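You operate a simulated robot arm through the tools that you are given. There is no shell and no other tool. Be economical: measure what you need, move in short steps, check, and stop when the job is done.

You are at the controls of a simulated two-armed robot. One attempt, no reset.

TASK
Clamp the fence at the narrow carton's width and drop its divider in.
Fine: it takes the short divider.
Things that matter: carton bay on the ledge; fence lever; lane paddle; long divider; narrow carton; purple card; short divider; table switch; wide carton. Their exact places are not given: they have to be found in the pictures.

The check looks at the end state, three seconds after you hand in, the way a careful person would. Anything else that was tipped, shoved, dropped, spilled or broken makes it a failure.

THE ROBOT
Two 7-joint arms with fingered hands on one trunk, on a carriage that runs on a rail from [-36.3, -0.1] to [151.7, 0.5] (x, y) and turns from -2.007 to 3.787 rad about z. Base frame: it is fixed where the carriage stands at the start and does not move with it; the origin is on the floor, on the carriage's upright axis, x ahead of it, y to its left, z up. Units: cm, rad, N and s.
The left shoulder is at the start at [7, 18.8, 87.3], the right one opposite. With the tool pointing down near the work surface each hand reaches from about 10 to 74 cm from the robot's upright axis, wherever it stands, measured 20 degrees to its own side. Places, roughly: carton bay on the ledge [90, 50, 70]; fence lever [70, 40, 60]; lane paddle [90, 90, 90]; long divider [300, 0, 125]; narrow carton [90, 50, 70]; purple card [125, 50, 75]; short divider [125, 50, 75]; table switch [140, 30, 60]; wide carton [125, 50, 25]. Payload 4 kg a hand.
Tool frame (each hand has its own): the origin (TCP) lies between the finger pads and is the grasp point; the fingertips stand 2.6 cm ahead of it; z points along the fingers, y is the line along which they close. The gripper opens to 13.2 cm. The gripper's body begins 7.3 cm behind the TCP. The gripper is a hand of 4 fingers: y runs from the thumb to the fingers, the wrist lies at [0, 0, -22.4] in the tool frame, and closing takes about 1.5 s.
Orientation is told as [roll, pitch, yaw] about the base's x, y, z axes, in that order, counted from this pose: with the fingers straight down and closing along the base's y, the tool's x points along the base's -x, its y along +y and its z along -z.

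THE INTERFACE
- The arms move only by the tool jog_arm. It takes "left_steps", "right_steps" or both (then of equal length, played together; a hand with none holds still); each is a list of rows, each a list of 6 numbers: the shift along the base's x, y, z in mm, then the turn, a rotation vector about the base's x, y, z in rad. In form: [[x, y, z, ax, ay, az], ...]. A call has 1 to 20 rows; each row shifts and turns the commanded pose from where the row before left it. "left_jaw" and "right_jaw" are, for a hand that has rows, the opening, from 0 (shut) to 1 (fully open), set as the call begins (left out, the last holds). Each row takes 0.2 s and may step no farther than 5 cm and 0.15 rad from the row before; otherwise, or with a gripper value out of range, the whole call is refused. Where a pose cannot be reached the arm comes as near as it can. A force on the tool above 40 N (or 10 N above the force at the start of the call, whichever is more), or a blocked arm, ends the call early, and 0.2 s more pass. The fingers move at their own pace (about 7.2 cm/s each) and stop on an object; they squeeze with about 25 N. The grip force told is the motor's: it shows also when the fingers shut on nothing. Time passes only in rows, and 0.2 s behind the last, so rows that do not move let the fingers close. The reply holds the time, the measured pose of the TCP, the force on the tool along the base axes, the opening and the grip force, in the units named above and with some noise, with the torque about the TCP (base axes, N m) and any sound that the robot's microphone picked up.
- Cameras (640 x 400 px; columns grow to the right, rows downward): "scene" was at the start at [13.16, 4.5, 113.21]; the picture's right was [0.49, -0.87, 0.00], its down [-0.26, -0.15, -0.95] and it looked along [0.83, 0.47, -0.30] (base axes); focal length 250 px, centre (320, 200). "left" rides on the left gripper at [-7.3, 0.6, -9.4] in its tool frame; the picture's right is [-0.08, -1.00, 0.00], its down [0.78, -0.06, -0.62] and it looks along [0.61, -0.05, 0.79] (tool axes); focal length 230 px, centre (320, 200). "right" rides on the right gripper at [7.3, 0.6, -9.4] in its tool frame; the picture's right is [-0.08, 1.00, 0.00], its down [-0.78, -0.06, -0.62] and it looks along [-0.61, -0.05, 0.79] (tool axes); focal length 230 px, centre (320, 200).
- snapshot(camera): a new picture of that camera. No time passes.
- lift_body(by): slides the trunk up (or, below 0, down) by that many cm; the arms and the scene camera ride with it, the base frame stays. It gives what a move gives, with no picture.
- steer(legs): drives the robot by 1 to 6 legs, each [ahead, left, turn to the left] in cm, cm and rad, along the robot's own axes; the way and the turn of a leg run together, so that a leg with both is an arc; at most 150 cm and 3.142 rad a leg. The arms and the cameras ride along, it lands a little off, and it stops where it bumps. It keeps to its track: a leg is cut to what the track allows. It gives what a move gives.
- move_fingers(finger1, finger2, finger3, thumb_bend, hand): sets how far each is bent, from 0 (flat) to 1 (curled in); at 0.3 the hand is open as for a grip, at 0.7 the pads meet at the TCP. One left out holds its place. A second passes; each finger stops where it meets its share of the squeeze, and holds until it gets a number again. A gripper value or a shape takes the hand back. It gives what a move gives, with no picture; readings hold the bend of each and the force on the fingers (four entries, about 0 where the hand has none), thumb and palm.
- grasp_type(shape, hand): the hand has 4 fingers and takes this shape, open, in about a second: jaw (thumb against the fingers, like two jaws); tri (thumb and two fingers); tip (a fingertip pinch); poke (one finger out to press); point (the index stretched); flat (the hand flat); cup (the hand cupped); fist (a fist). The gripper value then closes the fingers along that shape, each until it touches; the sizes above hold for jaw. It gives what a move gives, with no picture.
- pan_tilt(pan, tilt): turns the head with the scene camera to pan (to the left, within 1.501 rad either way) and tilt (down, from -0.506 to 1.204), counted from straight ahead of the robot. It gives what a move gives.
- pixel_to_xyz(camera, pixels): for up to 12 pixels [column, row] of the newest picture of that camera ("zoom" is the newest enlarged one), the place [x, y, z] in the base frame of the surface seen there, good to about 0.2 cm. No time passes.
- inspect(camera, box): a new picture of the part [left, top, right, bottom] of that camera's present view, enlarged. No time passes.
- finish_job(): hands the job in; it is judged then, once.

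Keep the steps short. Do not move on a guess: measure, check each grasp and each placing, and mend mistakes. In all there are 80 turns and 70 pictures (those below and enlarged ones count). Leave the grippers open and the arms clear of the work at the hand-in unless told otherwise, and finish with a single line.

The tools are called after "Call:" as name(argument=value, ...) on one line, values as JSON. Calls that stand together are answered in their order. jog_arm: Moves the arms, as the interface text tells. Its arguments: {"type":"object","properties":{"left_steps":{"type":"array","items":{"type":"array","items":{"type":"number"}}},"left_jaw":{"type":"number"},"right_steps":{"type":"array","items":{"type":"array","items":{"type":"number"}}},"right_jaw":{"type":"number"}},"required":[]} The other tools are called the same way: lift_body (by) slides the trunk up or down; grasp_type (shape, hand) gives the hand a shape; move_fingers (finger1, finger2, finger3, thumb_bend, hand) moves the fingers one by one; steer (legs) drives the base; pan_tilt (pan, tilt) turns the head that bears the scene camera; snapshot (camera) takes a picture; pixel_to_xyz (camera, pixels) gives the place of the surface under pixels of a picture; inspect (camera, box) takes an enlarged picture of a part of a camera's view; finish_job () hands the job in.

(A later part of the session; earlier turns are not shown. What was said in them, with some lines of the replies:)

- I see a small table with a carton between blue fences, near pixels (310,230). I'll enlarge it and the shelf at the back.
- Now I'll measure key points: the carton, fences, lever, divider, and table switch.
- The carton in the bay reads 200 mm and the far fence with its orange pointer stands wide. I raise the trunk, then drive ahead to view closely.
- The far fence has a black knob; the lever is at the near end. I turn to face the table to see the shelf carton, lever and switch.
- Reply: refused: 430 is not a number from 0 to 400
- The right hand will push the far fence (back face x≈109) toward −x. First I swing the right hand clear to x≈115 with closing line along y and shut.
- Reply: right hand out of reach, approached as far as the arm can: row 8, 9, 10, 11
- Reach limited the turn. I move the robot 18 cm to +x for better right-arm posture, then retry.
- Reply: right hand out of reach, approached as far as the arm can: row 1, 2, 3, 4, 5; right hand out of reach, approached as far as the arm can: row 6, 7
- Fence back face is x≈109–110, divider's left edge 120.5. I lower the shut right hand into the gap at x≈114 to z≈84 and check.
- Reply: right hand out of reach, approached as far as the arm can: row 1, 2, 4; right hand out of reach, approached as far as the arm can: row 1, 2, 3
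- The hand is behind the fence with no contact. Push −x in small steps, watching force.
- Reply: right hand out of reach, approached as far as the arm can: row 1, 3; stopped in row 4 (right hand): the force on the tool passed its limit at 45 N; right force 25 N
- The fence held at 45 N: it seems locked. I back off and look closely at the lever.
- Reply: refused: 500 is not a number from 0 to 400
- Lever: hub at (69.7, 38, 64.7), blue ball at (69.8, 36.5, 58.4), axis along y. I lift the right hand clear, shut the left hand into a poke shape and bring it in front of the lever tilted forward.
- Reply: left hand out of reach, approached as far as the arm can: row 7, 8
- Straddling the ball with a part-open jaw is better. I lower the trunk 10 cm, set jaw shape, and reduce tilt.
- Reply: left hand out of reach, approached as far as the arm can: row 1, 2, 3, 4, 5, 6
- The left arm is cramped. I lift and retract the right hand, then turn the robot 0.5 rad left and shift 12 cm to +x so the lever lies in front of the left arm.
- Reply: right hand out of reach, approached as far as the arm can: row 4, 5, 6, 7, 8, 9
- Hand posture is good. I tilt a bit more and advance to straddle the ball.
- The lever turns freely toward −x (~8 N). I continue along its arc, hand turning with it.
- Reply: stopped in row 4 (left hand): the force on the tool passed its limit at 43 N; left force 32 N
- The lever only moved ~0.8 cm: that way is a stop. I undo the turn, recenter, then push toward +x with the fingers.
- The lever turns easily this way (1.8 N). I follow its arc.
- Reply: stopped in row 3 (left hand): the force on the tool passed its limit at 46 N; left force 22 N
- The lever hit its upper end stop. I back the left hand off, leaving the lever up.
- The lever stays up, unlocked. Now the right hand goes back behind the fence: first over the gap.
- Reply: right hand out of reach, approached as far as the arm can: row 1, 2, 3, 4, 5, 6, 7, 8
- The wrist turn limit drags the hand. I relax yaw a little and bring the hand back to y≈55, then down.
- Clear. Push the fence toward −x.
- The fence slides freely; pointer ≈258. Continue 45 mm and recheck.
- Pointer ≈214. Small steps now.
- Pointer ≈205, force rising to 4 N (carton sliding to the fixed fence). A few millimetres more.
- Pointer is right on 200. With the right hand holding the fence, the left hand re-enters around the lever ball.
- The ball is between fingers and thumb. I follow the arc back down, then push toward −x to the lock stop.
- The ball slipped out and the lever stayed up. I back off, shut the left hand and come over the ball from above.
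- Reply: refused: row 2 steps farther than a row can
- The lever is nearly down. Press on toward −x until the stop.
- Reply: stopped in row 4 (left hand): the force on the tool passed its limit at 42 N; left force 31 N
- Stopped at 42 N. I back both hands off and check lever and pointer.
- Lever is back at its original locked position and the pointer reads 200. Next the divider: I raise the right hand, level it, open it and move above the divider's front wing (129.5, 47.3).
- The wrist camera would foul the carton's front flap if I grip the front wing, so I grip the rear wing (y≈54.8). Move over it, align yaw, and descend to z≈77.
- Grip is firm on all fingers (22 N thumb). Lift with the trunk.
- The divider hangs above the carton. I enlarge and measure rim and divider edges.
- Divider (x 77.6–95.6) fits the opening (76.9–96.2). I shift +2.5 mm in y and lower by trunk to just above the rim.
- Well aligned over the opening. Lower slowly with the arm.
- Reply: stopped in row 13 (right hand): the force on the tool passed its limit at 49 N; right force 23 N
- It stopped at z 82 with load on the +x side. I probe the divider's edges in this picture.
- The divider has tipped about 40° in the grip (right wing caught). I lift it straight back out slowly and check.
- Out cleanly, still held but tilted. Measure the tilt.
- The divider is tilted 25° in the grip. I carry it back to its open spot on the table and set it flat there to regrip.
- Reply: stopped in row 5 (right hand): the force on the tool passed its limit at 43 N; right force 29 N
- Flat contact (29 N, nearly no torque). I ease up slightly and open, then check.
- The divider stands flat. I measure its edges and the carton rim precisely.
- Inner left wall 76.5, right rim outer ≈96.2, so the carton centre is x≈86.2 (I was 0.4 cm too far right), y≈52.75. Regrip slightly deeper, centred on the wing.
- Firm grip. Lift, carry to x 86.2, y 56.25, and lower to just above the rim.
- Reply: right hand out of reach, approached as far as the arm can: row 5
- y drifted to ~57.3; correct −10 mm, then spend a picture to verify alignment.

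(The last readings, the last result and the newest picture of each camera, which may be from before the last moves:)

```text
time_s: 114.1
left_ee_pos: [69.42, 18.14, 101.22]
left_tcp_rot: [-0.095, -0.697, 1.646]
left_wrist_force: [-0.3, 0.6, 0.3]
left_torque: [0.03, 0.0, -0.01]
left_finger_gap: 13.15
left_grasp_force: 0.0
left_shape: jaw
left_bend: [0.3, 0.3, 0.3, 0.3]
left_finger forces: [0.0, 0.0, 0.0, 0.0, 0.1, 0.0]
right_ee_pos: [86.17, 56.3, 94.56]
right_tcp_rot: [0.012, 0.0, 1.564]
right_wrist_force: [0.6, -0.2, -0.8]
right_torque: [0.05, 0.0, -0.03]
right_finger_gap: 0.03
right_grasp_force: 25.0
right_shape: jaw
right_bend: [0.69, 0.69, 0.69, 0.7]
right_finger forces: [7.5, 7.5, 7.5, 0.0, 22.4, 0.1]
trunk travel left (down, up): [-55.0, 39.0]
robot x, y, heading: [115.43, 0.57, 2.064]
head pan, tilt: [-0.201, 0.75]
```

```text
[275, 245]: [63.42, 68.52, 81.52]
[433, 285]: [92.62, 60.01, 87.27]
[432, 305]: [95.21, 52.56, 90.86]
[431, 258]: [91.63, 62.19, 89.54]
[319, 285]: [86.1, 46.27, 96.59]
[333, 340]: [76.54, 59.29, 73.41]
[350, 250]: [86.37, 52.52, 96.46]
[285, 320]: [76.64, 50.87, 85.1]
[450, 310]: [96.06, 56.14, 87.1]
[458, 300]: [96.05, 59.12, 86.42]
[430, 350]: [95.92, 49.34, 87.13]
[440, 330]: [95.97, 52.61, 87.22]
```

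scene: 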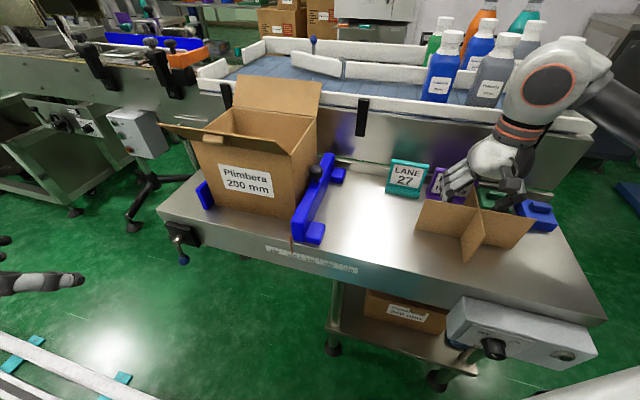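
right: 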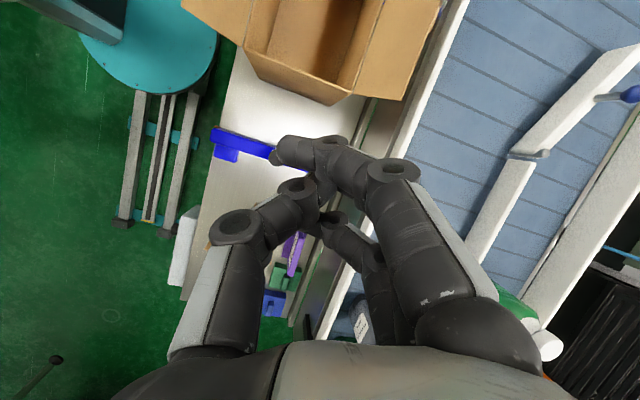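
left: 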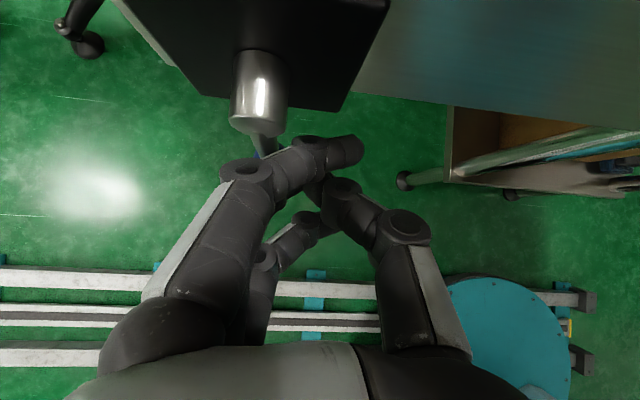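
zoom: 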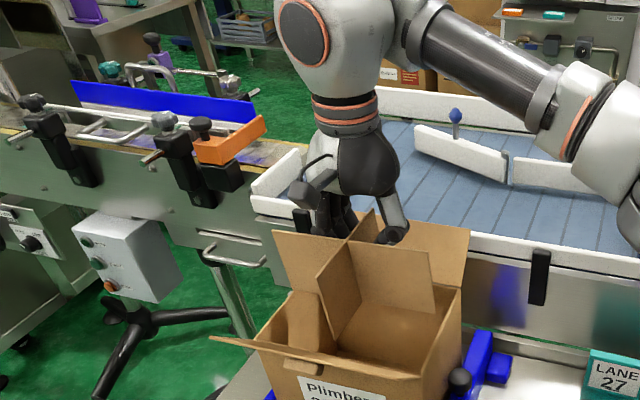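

Right edge 95.2 against inner wall ≈95.6, left margin larger: shift −1.5 mm x, +1.5 mm y. Then lower past the rim in short calls, watching torque.

Call:
jog_arm(right_steps=[[-1.5, 1.5, 0, 0, 0, 0], [0, 0, -10, 0, 0, 0], [0, 0, -8, 0, 0, 0], [0, 0, -8, 0, 0, 0]])

Call:
jog_arm(right_steps=[[0, 0, -8, 0, 0, 0], [0, 0, -8, 0, 0, 0], [0, 0, -8, 0, 0, 0]])

```text
time_s: 115.1
left_ee_pos: [69.42, 18.04, 101.13]
left_tcp_rot: [-0.095, -0.697, 1.646]
left_wrist_force: [-0.2, 0.4, 0.4]
left_torque: [-0.02, -0.01, 0.03]
left_finger_gap: 13.16
left_grasp_force: 0.0
left_shape: jaw
left_bend: [0.3, 0.3, 0.3, 0.3]
left_finger forces: [0.0, 0.0, 0.0, 0.0, 0.1, 0.0]
right_ee_pos: [86.01, 56.4, 92.03]
right_tcp_rot: [0.013, -0.001, 1.562]
right_wrist_force: [0.5, 0.1, -0.2]
right_torque: [0.03, -0.02, 0.0]
right_finger_gap: 0.01
right_grasp_force: 25.1
right_shape: jaw
right_bend: [0.69, 0.69, 0.69, 0.7]
right_finger forces: [7.5, 7.5, 7.5, 0.1, 22.4, 0.0]
trunk travel left (down, up): [-55.0, 39.0]
robot x, y, heading: [115.72, 0.96, 2.063]
head pan, tilt: [-0.201, 0.75]
```

```text
time_s: 115.9
left_ee_pos: [69.27, 18.08, 101.15]
left_tcp_rot: [-0.096, -0.696, 1.648]
left_wrist_force: [0.8, 0.3, -1.0]
left_torque: [0.03, 0.03, 0.0]
left_finger_gap: 13.17
left_grasp_force: 0.0
left_shape: jaw
left_bend: [0.3, 0.3, 0.3, 0.3]
left_finger forces: [0.0, 0.0, 0.1, 0.1, 0.0, 0.1]
right_ee_pos: [86.01, 56.43, 89.47]
right_tcp_rot: [0.013, -0.002, 1.563]
right_wrist_force: [0.7, -0.3, -0.4]
right_torque: [0.01, -0.02, -0.04]
right_finger_gap: 0.0
right_grasp_force: 25.4
right_shape: jaw
right_bend: [0.69, 0.69, 0.69, 0.7]
right_finger forces: [7.5, 7.6, 7.5, 0.0, 22.6, 0.1]
trunk travel left (down, up): [-55.0, 39.0]
robot x, y, heading: [115.74, -0.16, 2.061]
head pan, tilt: [-0.201, 0.75]
```

Inside the rim with no contact. Continue.

Call:
jog_arm(right_steps=[[0, 0, -8, 0, 0, 0], [0, 0, -8, 0, 0, 0], [0, 0, -8, 0, 0, 0], [0, 0, -8, 0, 0, 0], [0, 0, -8, 0, 0, 0]])

Call:
jog_arm(right_steps=[[0, 0, -8, 0, 0, 0], [0, 0, -8, 0, 0, 0], [0, 0, -8, 0, 0, 0], [0, 0, -8, 0, 0, 0], [0, 0, -8, 0, 0, 0]])

```text
time_s: 117.1
left_ee_pos: [69.23, 18.06, 101.17]
left_tcp_rot: [-0.094, -0.696, 1.648]
left_wrist_force: [0.5, -0.6, 0.5]
left_torque: [-0.03, -0.01, -0.01]
left_finger_gap: 13.17
left_grasp_force: 0.0
left_shape: jaw
left_bend: [0.3, 0.3, 0.3, 0.3]
left_finger forces: [0.0, 0.1, 0.1, 0.0, 0.0, 0.0]
right_ee_pos: [85.96, 56.38, 85.53]
right_tcp_rot: [0.012, 0.001, 1.563]
right_wrist_force: [0.1, 0.2, -1.0]
right_torque: [0.03, 0.03, 0.0]
right_finger_gap: 0.01
right_grasp_force: 24.8
right_shape: jaw
right_bend: [0.69, 0.69, 0.69, 0.7]
right_finger forces: [7.6, 7.5, 7.5, 0.1, 22.4, 0.1]
trunk travel left (down, up): [-55.0, 39.0]
robot x, y, heading: [115.65, 0.07, 2.059]
head pan, tilt: [-0.201, 0.75]
```

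```text
time_s: 118.3
left_ee_pos: [69.28, 18.13, 101.22]
left_tcp_rot: [-0.096, -0.695, 1.648]
left_wrist_force: [-0.5, -0.3, -0.1]
left_torque: [-0.03, -0.02, 0.0]
left_finger_gap: 13.2
left_grasp_force: 0.2
left_shape: jaw
left_bend: [0.3, 0.3, 0.3, 0.3]
left_finger forces: [0.0, 0.0, 0.1, 0.0, 0.1, 0.1]
right_ee_pos: [85.99, 56.53, 81.66]
right_tcp_rot: [0.012, 0.0, 1.563]
right_wrist_force: [0.2, 0.2, -0.5]
right_torque: [0.05, -0.02, 0.0]
right_finger_gap: 0.0
right_grasp_force: 25.2
right_shape: jaw
right_bend: [0.69, 0.69, 0.69, 0.7]
right_finger forces: [7.4, 7.5, 7.4, 0.0, 22.5, 0.0]
trunk travel left (down, up): [-55.0, 39.0]
robot x, y, heading: [115.83, 0.32, 2.059]
head pan, tilt: [-0.201, 0.75]
```

Call:
jog_arm(right_steps=[[0, 0, -7, 0, 0, 0], [0, 0, -7, 0, 0, 0], [0, 0, -7, 0, 0, 0], [0, 0, -6, 0, 0, 0], [0, 0, -6, 0, 0, 0], [0, 0, -6, 0, 0, 0]])

```text
time_s: 119.7
left_ee_pos: [69.31, 18.1, 101.13]
left_tcp_rot: [-0.094, -0.696, 1.648]
left_wrist_force: [-0.4, 0.1, 0.0]
left_torque: [0.03, -0.01, 0.03]
left_finger_gap: 13.21
left_grasp_force: 0.1
left_shape: jaw
left_bend: [0.3, 0.3, 0.3, 0.3]
left_finger forces: [0.1, 0.0, 0.0, 0.0, 0.0, 0.0]
right_ee_pos: [85.95, 56.44, 77.7]
right_tcp_rot: [0.013, -0.001, 1.564]
right_wrist_force: [-0.4, -0.2, 0.0]
right_torque: [0.19, 0.0, 0.0]
right_finger_gap: 0.0
right_grasp_force: 25.3
right_shape: jaw
right_bend: [0.69, 0.69, 0.69, 0.7]
right_finger forces: [7.4, 7.5, 7.6, 0.1, 22.5, 1.3]
trunk travel left (down, up): [-55.0, 39.0]
robot x, y, heading: [115.84, 0.4, 2.059]
head pan, tilt: [-0.201, 0.75]
```

Bottom is ~1.4 cm above the floor, light palm contact. Release here, with a 3 mm raise.

Call:
jog_arm(right_steps=[[0, 0, 3, 0, 0, 0], [0, 0, 0, 0, 0, 0]])

Call:
jog_arm(right_steps=[[0, 0, 0, 0, 0, 0], [0, 0, 0, 0, 0, 0], [0, 0, 0, 0, 0, 0], [0, 0, 0, 0, 0, 0]], right_jaw=0.35)

Call:
jog_arm(right_steps=[[0, 0, 10, 0, 0, 0], [0, 0, 20, 0, 0, 0], [0, 0, 20, 0, 0, 0], [0, 0, 30, 0, 0, 0]])

```text
time_s: 120.3
left_ee_pos: [69.27, 18.08, 101.12]
left_tcp_rot: [-0.095, -0.696, 1.647]
left_wrist_force: [-0.6, 0.5, 0.6]
left_torque: [-0.01, 0.05, -0.01]
left_finger_gap: 13.17
left_grasp_force: 0.2
left_shape: jaw
left_bend: [0.3, 0.3, 0.3, 0.3]
left_finger forces: [0.1, 0.0, 0.1, 0.1, 0.0, 0.0]
right_ee_pos: [85.91, 56.45, 77.87]
right_tcp_rot: [0.013, -0.001, 1.563]
right_wrist_force: [0.6, -1.2, -1.1]
right_torque: [0.05, 0.03, 0.0]
right_finger_gap: 0.01
right_grasp_force: 24.8
right_shape: jaw
right_bend: [0.69, 0.69, 0.69, 0.7]
right_finger forces: [7.5, 7.5, 7.4, 0.0, 22.5, 0.6]
trunk travel left (down, up): [-55.0, 39.0]
robot x, y, heading: [115.9, 0.68, 2.062]
head pan, tilt: [-0.201, 0.75]
```

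```text
time_s: 121.3
left_ee_pos: [69.31, 18.08, 101.09]
left_tcp_rot: [-0.094, -0.696, 1.647]
left_wrist_force: [0.2, -0.3, -0.8]
left_torque: [-0.01, -0.01, 0.0]
left_finger_gap: 13.19
left_grasp_force: 0.1
left_shape: jaw
left_bend: [0.3, 0.3, 0.3, 0.3]
left_finger forces: [0.1, 0.0, 0.1, 0.1, 0.0, 0.0]
right_ee_pos: [86.07, 56.4, 77.95]
right_tcp_rot: [0.013, 0.002, 1.564]
right_wrist_force: [0.3, -0.1, -0.3]
right_torque: [0.08, 0.05, 0.03]
right_finger_gap: 4.56
right_grasp_force: 0.1
right_shape: jaw
right_bend: [0.73, 0.73, 0.73, 0.7]
right_finger forces: [0.1, 0.1, 0.0, 0.1, 0.1, 0.6]
trunk travel left (down, up): [-55.0, 39.0]
robot x, y, heading: [115.62, 0.58, 2.062]
head pan, tilt: [-0.201, 0.75]
```

```text
time_s: 122.3
left_ee_pos: [69.3, 18.14, 101.18]
left_tcp_rot: [-0.094, -0.699, 1.647]
left_wrist_force: [0.9, -0.4, -0.3]
left_torque: [-0.01, 0.02, -0.01]
left_finger_gap: 13.19
left_grasp_force: 0.1
left_shape: jaw
left_bend: [0.3, 0.3, 0.3, 0.3]
left_finger forces: [0.1, 0.0, 0.0, 0.0, 0.0, 0.0]
right_ee_pos: [85.88, 56.36, 85.83]
right_tcp_rot: [0.014, -0.002, 1.564]
right_wrist_force: [1.3, -0.2, -0.2]
right_torque: [0.03, -0.02, -0.02]
right_finger_gap: 4.56
right_grasp_force: 0.0
right_shape: jaw
right_bend: [0.73, 0.73, 0.73, 0.7]
right_finger forces: [0.0, 0.0, 0.0, 0.0, 0.1, 0.1]
trunk travel left (down, up): [-55.0, 39.0]
robot x, y, heading: [115.76, 0.56, 2.059]
head pan, tilt: [-0.201, 0.75]
```

Released. I raise out of the carton by trunk, move the hand aside over open space, open it, and take the last picture.

Call:
lift_body(by=30)

Call:
jog_arm(right_steps=[[40, -5, 0, 0, 0, 0], [40, -5, 0, 0, 0, 0], [40, -5, 0, 0, 0, 0], [40, -5, 0, 0, 0, 0], [40, -5, 0, 0, 0, 0], [40, -5, 0, 0, 0, 0], [40, -5, 0, 0, 0, 0], [40, -5, 0, 0, 0, 0], [40, -5, 0, 0, 0, 0]], right_jaw=1)

Call:
pan_tilt(pan=0.0, tilt=0.95)

Call:
snapshot(camera="scene")

```text
time_s: 125.3
left_ee_pos: [69.24, 18.16, 131.18]
left_tcp_rot: [-0.093, -0.697, 1.647]
left_wrist_force: [0.5, -0.2, -0.4]
left_torque: [0.03, 0.01, 0.0]
left_finger_gap: 13.19
left_grasp_force: 0.0
left_shape: jaw
left_bend: [0.3, 0.3, 0.3, 0.3]
left_finger forces: [0.1, 0.0, 0.0, 0.1, 0.1, 0.1]
right_ee_pos: [85.88, 56.39, 115.79]
right_tcp_rot: [0.012, 0.0, 1.563]
right_wrist_force: [0.4, 0.3, 0.7]
right_torque: [0.01, 0.0, 0.0]
right_finger_gap: 4.55
right_grasp_force: 0.0
right_shape: jaw
right_bend: [0.73, 0.73, 0.73, 0.7]
right_finger forces: [0.0, 0.1, 0.1, 0.0, 0.0, 0.1]
trunk travel left (down, up): [-85.0, 9.0]
robot x, y, heading: [115.72, 0.5, 2.059]
head pan, tilt: [-0.201, 0.75]
```

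```text
time_s: 127.3
left_ee_pos: [69.6, 17.99, 131.27]
left_tcp_rot: [-0.089, -0.696, 1.649]
left_wrist_force: [0.0, -0.1, 0.0]
left_torque: [-0.01, 0.0, 0.0]
left_finger_gap: 13.2
left_grasp_force: 0.0
left_shape: jaw
left_bend: [0.3, 0.3, 0.3, 0.3]
left_finger forces: [0.0, 0.1, 0.1, 0.0, 0.0, 0.0]
right_ee_pos: [122.21, 52.25, 115.85]
right_tcp_rot: [0.013, -0.002, 1.564]
right_wrist_force: [-0.3, 0.0, 0.2]
right_torque: [0.02, 0.03, 0.02]
right_finger_gap: 13.2
right_grasp_force: 0.1
right_shape: jaw
right_bend: [0.3, 0.3, 0.3, 0.3]
right_finger forces: [0.0, 0.1, 0.0, 0.0, 0.0, 0.0]
right hand out of reach, approached as far as the arm can: row 5
trunk travel left (down, up): [-85.0, 9.0]
robot x, y, heading: [115.5, 0.58, 2.062]
head pan, tilt: [-0.201, 0.75]
```

```text
time_s: 128.1
left_ee_pos: [69.3, 18.2, 131.29]
left_tcp_rot: [-0.091, -0.698, 1.647]
left_wrist_force: [0.6, 0.2, 0.2]
left_torque: [0.03, -0.02, 0.01]
left_finger_gap: 13.18
left_grasp_force: 0.2
left_shape: jaw
left_bend: [0.3, 0.3, 0.3, 0.3]
left_finger forces: [0.0, 0.0, 0.0, 0.1, 0.0, 0.0]
right_ee_pos: [121.95, 52.53, 115.68]
right_tcp_rot: [0.013, 0.0, 1.565]
right_wrist_force: [-0.5, -0.6, 0.7]
right_torque: [0.0, 0.01, 0.04]
right_finger_gap: 13.2
right_grasp_force: 0.0
right_shape: jaw
right_bend: [0.3, 0.3, 0.3, 0.3]
right_finger forces: [0.0, 0.0, 0.1, 0.0, 0.0, 0.0]
trunk travel left (down, up): [-85.0, 9.0]
robot x, y, heading: [115.71, 0.7, 2.056]
head pan, tilt: [0.0, 0.949]
```

```text
0 pictures are left
```

scene: 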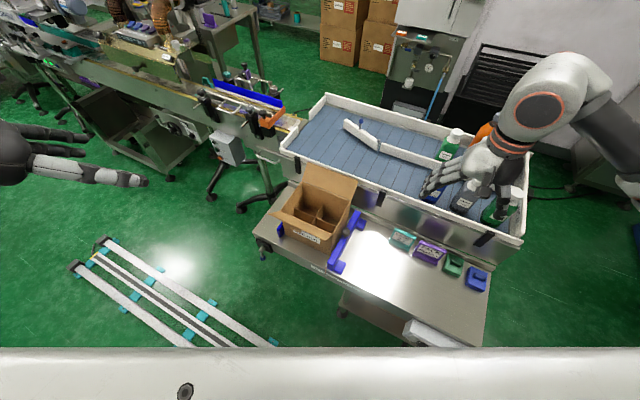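

The cross divider is visible inside the carton. I check its height and the fence by pixel readings.

Call:
pixel_to_xyz(camera="scene", pixels=[[320, 208], [305, 205], [335, 213], [322, 213], [326, 202], [345, 250], [358, 218], [262, 257], [263, 244], [333, 268], [310, 206], [350, 200]])

```text
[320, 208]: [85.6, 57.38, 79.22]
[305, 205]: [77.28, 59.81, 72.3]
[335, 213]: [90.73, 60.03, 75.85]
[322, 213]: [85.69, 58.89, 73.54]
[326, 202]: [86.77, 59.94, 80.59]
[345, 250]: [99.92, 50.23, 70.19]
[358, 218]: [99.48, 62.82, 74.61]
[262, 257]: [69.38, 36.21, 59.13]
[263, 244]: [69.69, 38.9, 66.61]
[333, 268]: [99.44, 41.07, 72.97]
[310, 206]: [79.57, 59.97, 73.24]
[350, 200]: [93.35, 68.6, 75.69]
```

Call:
pixel_to_xyz(camera="scene", pixels=[[300, 209], [303, 212], [306, 214], [310, 216], [314, 218], [318, 220], [325, 222], [330, 225], [334, 228], [316, 215], [312, 222], [328, 219]])

```text
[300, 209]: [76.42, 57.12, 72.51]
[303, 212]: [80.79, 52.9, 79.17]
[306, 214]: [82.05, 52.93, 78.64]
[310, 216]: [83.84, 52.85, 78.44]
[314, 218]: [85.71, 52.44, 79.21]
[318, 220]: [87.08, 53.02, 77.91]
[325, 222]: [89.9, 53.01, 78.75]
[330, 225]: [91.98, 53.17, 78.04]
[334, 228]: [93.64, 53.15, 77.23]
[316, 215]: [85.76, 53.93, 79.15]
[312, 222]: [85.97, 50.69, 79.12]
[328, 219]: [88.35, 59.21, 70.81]
```

The divider sits level: its top edge is at z≈79 at both ends and the carton floor is at about 70.8. The fence is at 200, the lever is down, both hands are open and clear, so I hand in.

Call:
finish_job()

```text
The job is handed in.
```

The fence is set at 200 mm with its lever back down in the locked position, and the short divider sits level in the narrow carton; I did not push-test the fence after locking it.
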